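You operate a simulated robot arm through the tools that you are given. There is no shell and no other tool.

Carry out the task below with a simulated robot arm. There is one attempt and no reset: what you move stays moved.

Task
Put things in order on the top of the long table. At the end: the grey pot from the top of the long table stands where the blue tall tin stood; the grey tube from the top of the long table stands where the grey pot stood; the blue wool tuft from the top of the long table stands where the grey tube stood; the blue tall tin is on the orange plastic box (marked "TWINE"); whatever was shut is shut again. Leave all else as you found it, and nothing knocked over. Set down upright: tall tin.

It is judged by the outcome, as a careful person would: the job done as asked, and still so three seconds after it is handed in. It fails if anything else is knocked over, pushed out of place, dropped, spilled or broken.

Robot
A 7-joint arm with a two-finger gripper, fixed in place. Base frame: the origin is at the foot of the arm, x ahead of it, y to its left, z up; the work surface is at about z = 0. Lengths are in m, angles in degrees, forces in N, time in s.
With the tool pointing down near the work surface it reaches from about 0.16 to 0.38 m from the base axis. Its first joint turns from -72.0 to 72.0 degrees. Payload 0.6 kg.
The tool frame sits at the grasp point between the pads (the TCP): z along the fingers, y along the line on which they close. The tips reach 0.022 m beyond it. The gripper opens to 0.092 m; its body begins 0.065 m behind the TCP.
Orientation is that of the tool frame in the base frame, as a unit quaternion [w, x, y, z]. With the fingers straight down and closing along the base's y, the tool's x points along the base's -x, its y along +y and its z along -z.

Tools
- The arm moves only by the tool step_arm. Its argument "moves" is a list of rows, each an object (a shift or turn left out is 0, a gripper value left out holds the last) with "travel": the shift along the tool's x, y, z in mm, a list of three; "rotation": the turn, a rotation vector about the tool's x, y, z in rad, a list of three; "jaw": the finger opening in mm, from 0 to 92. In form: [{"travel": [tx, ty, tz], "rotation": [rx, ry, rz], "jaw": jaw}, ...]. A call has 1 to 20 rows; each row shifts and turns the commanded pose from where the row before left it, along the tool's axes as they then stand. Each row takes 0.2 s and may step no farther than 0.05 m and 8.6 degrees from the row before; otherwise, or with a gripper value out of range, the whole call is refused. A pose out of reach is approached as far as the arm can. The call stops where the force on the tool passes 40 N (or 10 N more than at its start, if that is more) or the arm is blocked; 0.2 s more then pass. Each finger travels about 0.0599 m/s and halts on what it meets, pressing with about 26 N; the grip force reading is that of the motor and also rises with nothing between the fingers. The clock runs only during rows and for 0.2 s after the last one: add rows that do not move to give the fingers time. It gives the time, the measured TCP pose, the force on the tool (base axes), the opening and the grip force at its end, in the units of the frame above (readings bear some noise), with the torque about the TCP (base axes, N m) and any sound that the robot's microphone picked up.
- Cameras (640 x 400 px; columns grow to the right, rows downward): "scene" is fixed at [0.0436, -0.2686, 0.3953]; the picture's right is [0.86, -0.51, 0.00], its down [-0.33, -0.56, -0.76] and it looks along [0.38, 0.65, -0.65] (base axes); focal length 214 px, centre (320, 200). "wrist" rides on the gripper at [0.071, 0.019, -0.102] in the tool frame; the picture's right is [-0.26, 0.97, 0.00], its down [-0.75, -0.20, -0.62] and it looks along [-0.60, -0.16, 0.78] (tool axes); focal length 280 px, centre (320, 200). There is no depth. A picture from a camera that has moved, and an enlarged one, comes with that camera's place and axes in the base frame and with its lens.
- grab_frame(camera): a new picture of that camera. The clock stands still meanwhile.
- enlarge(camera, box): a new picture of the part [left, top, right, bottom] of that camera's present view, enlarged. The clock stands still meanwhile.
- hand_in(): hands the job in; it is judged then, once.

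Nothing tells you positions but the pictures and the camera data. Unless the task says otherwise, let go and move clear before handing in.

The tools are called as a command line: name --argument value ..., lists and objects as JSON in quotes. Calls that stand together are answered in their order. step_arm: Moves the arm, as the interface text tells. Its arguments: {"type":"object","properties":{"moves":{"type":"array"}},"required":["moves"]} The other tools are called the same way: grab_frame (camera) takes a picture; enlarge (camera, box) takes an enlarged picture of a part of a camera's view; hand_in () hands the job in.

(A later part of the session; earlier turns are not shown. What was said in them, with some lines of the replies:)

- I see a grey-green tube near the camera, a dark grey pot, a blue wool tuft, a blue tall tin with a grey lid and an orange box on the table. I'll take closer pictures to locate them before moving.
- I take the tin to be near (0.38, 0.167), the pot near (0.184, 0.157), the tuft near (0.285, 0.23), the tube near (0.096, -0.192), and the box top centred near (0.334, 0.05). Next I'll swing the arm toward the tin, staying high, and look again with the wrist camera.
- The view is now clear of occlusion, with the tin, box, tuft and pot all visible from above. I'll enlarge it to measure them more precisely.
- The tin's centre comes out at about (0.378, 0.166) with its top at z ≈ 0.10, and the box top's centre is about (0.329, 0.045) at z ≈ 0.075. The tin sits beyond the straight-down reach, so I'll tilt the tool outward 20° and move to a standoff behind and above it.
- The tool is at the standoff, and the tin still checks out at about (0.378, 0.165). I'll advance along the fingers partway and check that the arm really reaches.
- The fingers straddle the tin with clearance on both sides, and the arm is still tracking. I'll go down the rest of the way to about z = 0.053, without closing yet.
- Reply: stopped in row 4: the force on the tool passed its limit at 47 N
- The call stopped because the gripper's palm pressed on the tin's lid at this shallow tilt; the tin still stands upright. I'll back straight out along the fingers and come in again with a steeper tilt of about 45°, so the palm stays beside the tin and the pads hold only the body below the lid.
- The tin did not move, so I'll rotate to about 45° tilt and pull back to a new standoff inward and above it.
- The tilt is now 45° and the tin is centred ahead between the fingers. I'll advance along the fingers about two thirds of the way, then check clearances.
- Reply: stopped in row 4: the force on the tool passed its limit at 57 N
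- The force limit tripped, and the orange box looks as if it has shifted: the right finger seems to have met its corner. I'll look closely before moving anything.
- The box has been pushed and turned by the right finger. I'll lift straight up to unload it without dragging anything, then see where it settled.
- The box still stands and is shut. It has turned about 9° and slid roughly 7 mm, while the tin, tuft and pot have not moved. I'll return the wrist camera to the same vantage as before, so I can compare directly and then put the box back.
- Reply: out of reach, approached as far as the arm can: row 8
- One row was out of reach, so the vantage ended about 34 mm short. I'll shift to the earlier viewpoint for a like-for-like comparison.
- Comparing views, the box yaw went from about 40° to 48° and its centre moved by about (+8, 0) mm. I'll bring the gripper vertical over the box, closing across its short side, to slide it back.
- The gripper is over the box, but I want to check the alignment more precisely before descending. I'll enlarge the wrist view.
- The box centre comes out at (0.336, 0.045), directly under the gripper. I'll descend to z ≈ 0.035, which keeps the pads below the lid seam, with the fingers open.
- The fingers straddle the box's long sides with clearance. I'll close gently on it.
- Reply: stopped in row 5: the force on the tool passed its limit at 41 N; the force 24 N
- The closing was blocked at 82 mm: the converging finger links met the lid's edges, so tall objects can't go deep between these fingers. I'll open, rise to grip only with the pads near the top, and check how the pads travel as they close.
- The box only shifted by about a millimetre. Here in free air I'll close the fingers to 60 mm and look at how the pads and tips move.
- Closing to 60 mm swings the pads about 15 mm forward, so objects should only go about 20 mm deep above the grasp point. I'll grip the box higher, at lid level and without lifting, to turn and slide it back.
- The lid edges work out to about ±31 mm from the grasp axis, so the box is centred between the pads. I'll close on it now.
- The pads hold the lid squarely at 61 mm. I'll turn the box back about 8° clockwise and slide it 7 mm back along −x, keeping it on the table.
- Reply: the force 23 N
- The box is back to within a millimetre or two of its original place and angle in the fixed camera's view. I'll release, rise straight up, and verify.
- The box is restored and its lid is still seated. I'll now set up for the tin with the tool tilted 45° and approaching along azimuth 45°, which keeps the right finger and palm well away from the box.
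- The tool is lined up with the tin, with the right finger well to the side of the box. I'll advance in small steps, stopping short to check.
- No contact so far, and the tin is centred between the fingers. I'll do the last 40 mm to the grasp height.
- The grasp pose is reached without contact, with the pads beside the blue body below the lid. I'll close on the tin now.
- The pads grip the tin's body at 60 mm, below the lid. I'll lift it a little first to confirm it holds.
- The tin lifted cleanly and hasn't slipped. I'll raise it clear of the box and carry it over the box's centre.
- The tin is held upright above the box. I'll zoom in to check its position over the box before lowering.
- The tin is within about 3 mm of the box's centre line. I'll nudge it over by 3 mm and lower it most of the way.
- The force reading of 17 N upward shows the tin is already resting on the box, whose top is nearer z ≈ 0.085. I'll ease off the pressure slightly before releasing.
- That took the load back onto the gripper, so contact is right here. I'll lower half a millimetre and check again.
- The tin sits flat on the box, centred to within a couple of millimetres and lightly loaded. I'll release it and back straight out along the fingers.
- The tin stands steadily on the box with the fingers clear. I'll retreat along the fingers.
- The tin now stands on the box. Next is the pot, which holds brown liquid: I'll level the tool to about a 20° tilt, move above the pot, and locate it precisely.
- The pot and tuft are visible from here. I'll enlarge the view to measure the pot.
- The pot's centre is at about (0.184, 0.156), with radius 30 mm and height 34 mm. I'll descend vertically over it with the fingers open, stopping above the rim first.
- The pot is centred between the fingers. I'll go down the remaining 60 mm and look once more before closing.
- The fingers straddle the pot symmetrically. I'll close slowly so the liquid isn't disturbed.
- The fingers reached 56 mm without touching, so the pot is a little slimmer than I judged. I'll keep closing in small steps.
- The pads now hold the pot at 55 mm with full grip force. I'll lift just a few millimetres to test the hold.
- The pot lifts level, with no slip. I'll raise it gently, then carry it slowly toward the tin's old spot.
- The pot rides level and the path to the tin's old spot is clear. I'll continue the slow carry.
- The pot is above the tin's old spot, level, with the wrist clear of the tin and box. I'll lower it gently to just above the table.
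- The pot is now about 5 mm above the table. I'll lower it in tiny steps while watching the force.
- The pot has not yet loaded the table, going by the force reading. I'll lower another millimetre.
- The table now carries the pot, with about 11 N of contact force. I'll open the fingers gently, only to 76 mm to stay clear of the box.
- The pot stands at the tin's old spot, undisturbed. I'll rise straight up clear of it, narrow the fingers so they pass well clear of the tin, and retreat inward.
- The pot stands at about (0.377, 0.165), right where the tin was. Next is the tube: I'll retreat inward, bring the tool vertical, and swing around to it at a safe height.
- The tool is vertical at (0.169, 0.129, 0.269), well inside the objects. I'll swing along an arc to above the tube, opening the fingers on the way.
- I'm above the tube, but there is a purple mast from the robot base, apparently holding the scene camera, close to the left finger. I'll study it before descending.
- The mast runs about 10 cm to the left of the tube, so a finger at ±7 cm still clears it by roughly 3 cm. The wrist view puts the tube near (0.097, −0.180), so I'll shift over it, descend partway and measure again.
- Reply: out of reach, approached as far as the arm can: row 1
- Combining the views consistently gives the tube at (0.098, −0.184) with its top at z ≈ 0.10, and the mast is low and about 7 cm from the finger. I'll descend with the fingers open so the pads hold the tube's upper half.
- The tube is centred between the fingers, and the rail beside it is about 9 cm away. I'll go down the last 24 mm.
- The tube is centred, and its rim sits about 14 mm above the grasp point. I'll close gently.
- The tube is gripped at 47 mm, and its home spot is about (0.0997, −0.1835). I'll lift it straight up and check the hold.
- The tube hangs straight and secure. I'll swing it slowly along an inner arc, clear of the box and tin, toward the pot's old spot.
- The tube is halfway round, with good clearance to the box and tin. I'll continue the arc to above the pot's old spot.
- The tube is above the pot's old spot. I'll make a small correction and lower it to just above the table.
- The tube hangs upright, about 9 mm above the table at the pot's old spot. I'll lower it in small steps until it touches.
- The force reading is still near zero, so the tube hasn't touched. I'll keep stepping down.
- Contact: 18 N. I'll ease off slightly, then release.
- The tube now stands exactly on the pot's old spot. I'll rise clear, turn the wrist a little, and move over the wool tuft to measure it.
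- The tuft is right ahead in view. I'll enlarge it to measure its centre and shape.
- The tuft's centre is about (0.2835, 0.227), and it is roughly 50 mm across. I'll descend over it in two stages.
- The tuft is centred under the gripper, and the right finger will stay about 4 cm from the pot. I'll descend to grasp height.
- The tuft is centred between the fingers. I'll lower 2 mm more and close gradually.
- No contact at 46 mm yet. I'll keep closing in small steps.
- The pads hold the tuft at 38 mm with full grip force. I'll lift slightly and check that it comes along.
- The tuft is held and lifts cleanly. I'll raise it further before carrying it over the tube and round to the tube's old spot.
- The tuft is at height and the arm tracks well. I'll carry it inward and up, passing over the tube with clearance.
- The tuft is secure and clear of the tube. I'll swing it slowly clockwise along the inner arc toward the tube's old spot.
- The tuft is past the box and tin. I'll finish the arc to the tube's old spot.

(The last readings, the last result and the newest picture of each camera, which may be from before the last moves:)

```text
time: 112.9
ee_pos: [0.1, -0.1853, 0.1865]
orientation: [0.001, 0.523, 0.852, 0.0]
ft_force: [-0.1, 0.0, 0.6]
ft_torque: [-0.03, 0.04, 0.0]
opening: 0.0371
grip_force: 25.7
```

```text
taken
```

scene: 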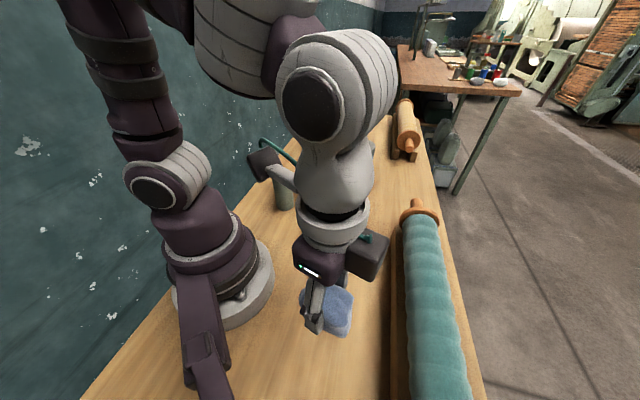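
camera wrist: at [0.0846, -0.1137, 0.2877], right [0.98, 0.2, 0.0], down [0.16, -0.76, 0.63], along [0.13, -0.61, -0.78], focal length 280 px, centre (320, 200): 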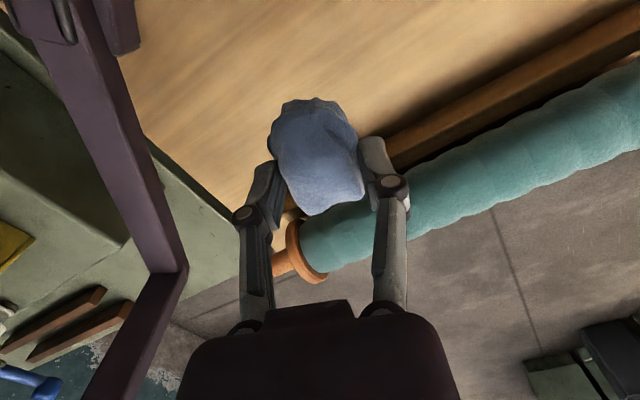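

The tuft is above the tube's old spot. I'll lower it to just above the table.

step_arm --moves '[{"travel": [1.2, 0, 10]}, {"travel": [0, 0, 18]}, {"travel": [0, 0, 18]}, {"travel": [0, 0, 18]}, {"travel": [0, 0, 18]}, {"travel": [0, 0, 18]}, {"travel": [0, 0, 18]}, {"travel": [0, 0, 14]}, {"travel": [0, 0, 8]}, {}, {}]'

grab_frame --camera "wrist"

enlarge --camera "scene" --box '[240, 240, 400, 400]'

```text
time: 115.3
ee_pos: [0.1005, -0.1851, 0.0442]
orientation: [0.001, 0.522, 0.853, 0.0]
ft_force: [0.2, -0.2, -0.4]
ft_torque: [-0.01, 0.0, -0.02]
opening: 0.0371
grip_force: 25.3
```

```text
taken
camera wrist: at [0.0853, -0.1126, 0.1477], right [0.98, 0.2, 0.0], down [0.16, -0.76, 0.63], along [0.13, -0.61, -0.78], focal length 280 px, centre (320, 200)
```

wrist: 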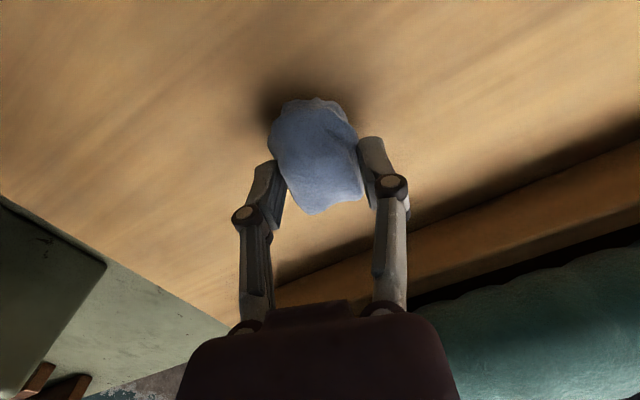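

```text
2.50 times, centred on (320, 320) of scene
camera zoom: at [0.0436, -0.2686, 0.3953], right [0.86, -0.51, 0.0], down [-0.33, -0.56, -0.76], along [0.38, 0.65, -0.65], focal length 536 px, centre (320, -100)
```

zoom: 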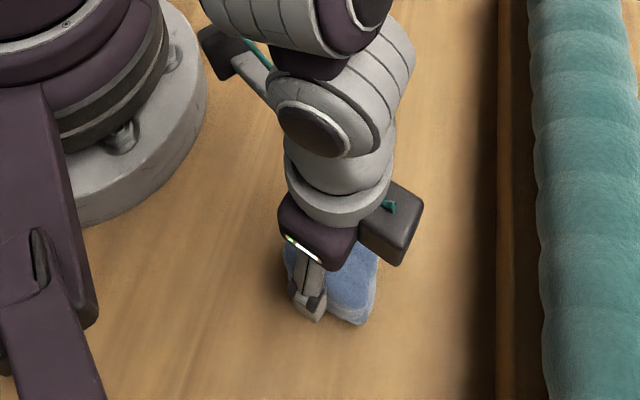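

The tuft is about 5 mm above the table. I'll lower in small steps while watching the force.

step_arm --moves '[{"travel": [0, 0, 2]}, {"travel": [0, 0, 1.5]}, {}]'

```text
time: 116.1
ee_pos: [0.101, -0.185, 0.0413]
orientation: [0.001, 0.523, 0.852, 0.0]
ft_force: [-0.2, 0.6, -0.2]
ft_torque: [0.01, -0.02, 0.0]
opening: 0.0369
grip_force: 26.0
```

step_arm --moves '[{"travel": [0, 0, 1.2]}, {}]'

```text
time: 116.7
ee_pos: [0.1026, -0.1849, 0.0414]
orientation: [0.002, 0.523, 0.852, 0.0]
ft_force: [-1.8, 0.0, 29.0]
ft_torque: [0.17, 0.19, 0.03]
opening: 0.0368
grip_force: 26.1
```

Firm contact, 29 N. I'll ease up slightly and release.

step_arm --moves '[{"travel": [0, 0, -0.8]}, {}]'

```text
time: 117.3
ee_pos: [0.1008, -0.1855, 0.0416]
orientation: [0.001, 0.523, 0.852, 0.001]
ft_force: [2.4, -2.0, 5.3]
ft_torque: [-0.07, -0.08, -0.05]
opening: 0.0369
grip_force: 25.6
```

step_arm --moves '[{"jaw": 40}, {"jaw": 46}, {"jaw": 56}, {"jaw": 70}, {"jaw": 80}, {}, {}]'

grab_frame --camera "wrist"

```text
time: 118.9
ee_pos: [0.1008, -0.184, 0.041]
orientation: [0.001, 0.523, 0.853, 0.001]
ft_force: [0.5, 0.2, 0.7]
ft_torque: [0.03, -0.01, -0.02]
opening: 0.0801
grip_force: 0.1
```

```text
taken
camera wrist: at [0.085, -0.1122, 0.1437], right [0.98, 0.21, 0.0], down [0.16, -0.76, 0.63], along [0.13, -0.61, -0.78], focal length 280 px, centre (320, 200)
```

wrist: 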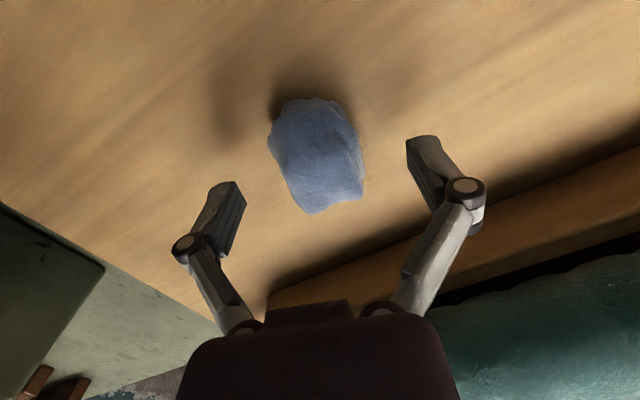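

The tuft rests on the tube's old spot, clear of the fingers. I'll rise straight up and view the result.

step_arm --moves '[{"travel": [0, 0, -10]}, {"travel": [0, 0, -25]}, {"travel": [0, 0, -30]}, {"travel": [0, 0, -30]}, {"travel": [0, 0, -30]}, {"travel": [0, 0, -20]}, {}, {"travel": [-1, 29, 0], "rotation": [0, 0, -0.1396]}, {"travel": [-1, 29.5, 0], "rotation": [0, 0, -0.1396]}, {"travel": [-1, 30, 0], "rotation": [0, 0, -0.1396]}, {"travel": [-1, 30, 0], "rotation": [0, 0, -0.1396]}, {"travel": [0, 30, 0], "rotation": [0, 0, -0.1396]}, {"travel": [0, 30, 0], "rotation": [0, 0, -0.1396]}, {}, {}]'

grab_frame --camera "scene"

enlarge --camera "scene" --box '[260, 280, 420, 380]'

grab_frame --camera "wrist"

```text
time: 122.1
ee_pos: [0.2195, -0.0589, 0.1891]
orientation: [0.002, 0.13, 0.992, 0.0]
ft_force: [0.1, 0.7, -0.5]
ft_torque: [0.0, 0.0, -0.01]
opening: 0.08
grip_force: 0.0
```

```text
taken
```

scene: 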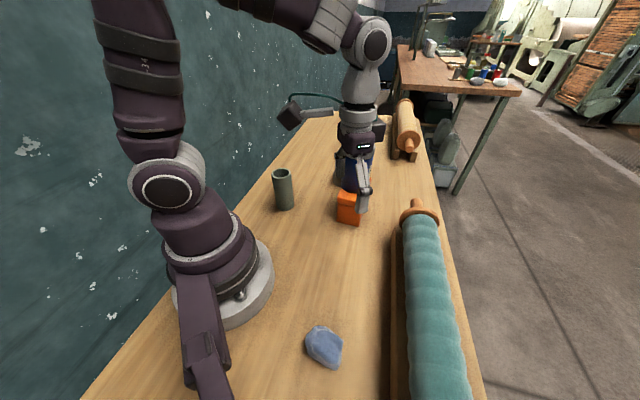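

```text
4.00 times, centred on (340, 330) of scene
camera zoom: at [0.0436, -0.2686, 0.3953], right [0.86, -0.51, 0.0], down [-0.33, -0.56, -0.76], along [0.38, 0.65, -0.65], focal length 858 px, centre (240, -320)
```

zoom: 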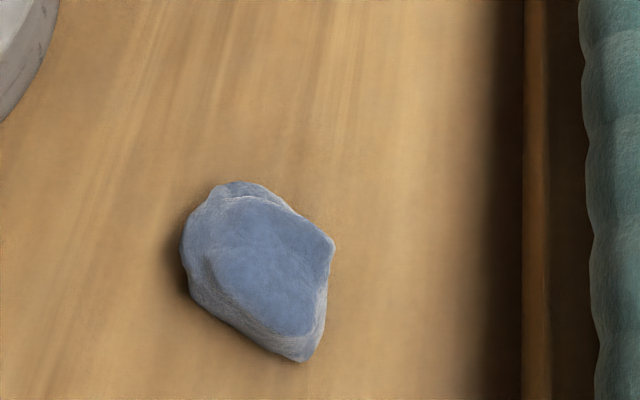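

```text
taken
camera wrist: at [0.1557, -0.0218, 0.2909], right [0.5, 0.86, 0.0], down [0.67, -0.39, 0.63], along [0.54, -0.31, -0.78], focal length 280 px, centre (320, 200)
```

wrist: 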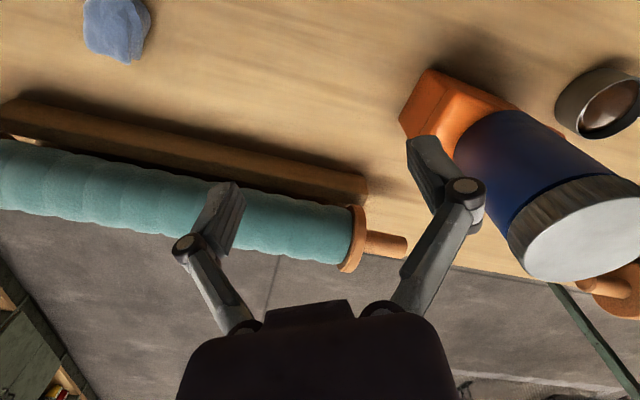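

The tuft is on the tube's old spot to within a few millimetres. I'll raise the arm clear and do a final check of everything.

step_arm --moves '[{"travel": [3, 0, -25]}, {"travel": [3, 0, -25]}, {"travel": [3, 0, -25]}, {"travel": [3, 10, -20]}, {"travel": [0, 20, 0], "rotation": [0, 0, -0.13]}, {"travel": [0, 25, 0], "rotation": [0, 0, -0.13]}, {}, {}]'

grab_frame --camera "scene"

enlarge --camera "scene" --box '[250, 130, 410, 230]'

grab_frame --camera "wrist"

```text
time: 123.9
ee_pos: [0.2192, -0.0037, 0.2816]
orientation: [0.002, 0.001, 1.0, 0.0]
ft_force: [0.7, 0.1, 0.3]
ft_torque: [-0.01, -0.01, 0.01]
opening: 0.0801
grip_force: 0.0
```

```text
taken
```

scene: 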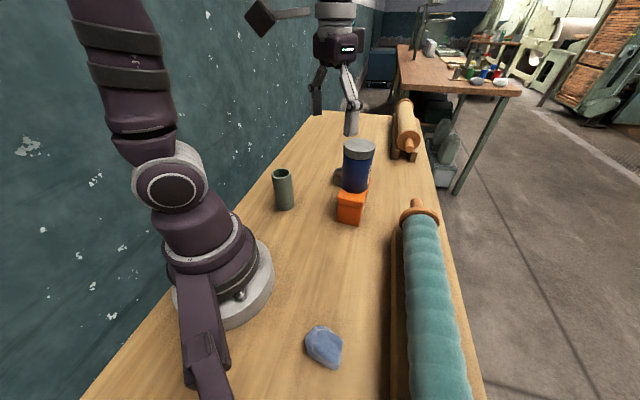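

```text
4.00 times, centred on (330, 180) of scene
camera zoom: at [0.0436, -0.2686, 0.3953], right [0.86, -0.51, 0.0], down [-0.33, -0.56, -0.76], along [0.38, 0.65, -0.65], focal length 858 px, centre (280, 280)
```

zoom: 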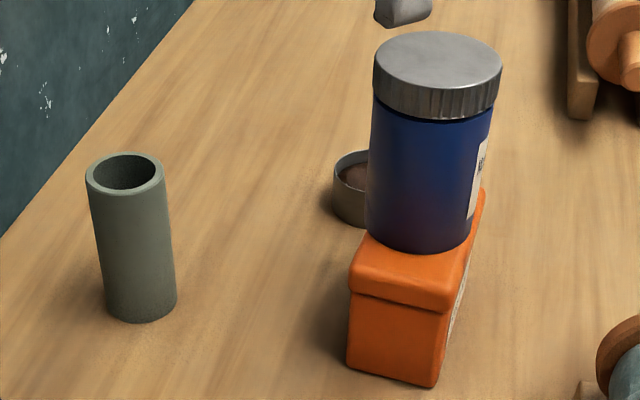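

```text
taken
camera wrist: at [0.1475, 0.0164, 0.3833], right [0.26, 0.96, 0.0], down [0.75, -0.2, 0.63], along [0.61, -0.16, -0.78], focal length 280 px, centre (320, 200)
```

wrist: 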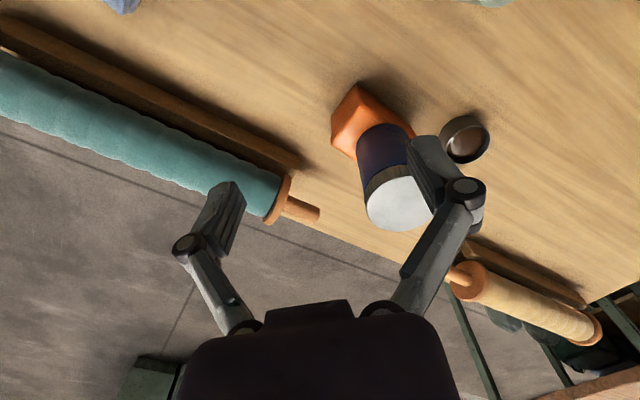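

Everything is in order. The tin is upright on the orange box, and the box is back in its original place with its lid shut. The pot, still holding its liquid, is where the tin stood; the tube is where the pot stood; and the tuft is where the tube stood. The gripper is empty and clear of everything, so I'm handing in.

hand_in

```text
The job is handed in.
```

All the moves are done and I've handed the job in; no verdict has come back yet.

- **Blue tall tin:** it stands upright on the orange "TWINE" box, with its lid still on.
- **Grey pot:** it is where the tin stood, still holding its brown liquid, with no spill visible in the pictures.
- **Grey tube:** it stands upright where the pot stood.
- **Blue wool tuft:** it rests where the tube stood. My readings of that spot differ by up to about 6 mm, so its placement is the least certain of the four.

**Mishaps:**
- While I was reaching for the tin, the gripper pressed on its lid once. The tin did not move.
- On the next try a finger hit the orange box, turning it about 8° and sliding it about 7 mm. I gripped it by the lid and slid it back. In the fixed camera's view it is within about a millimetre of its original place and angle, and its lid looks shut.

Nothing was knocked over or dropped, and the arm is empty and clear of everything.
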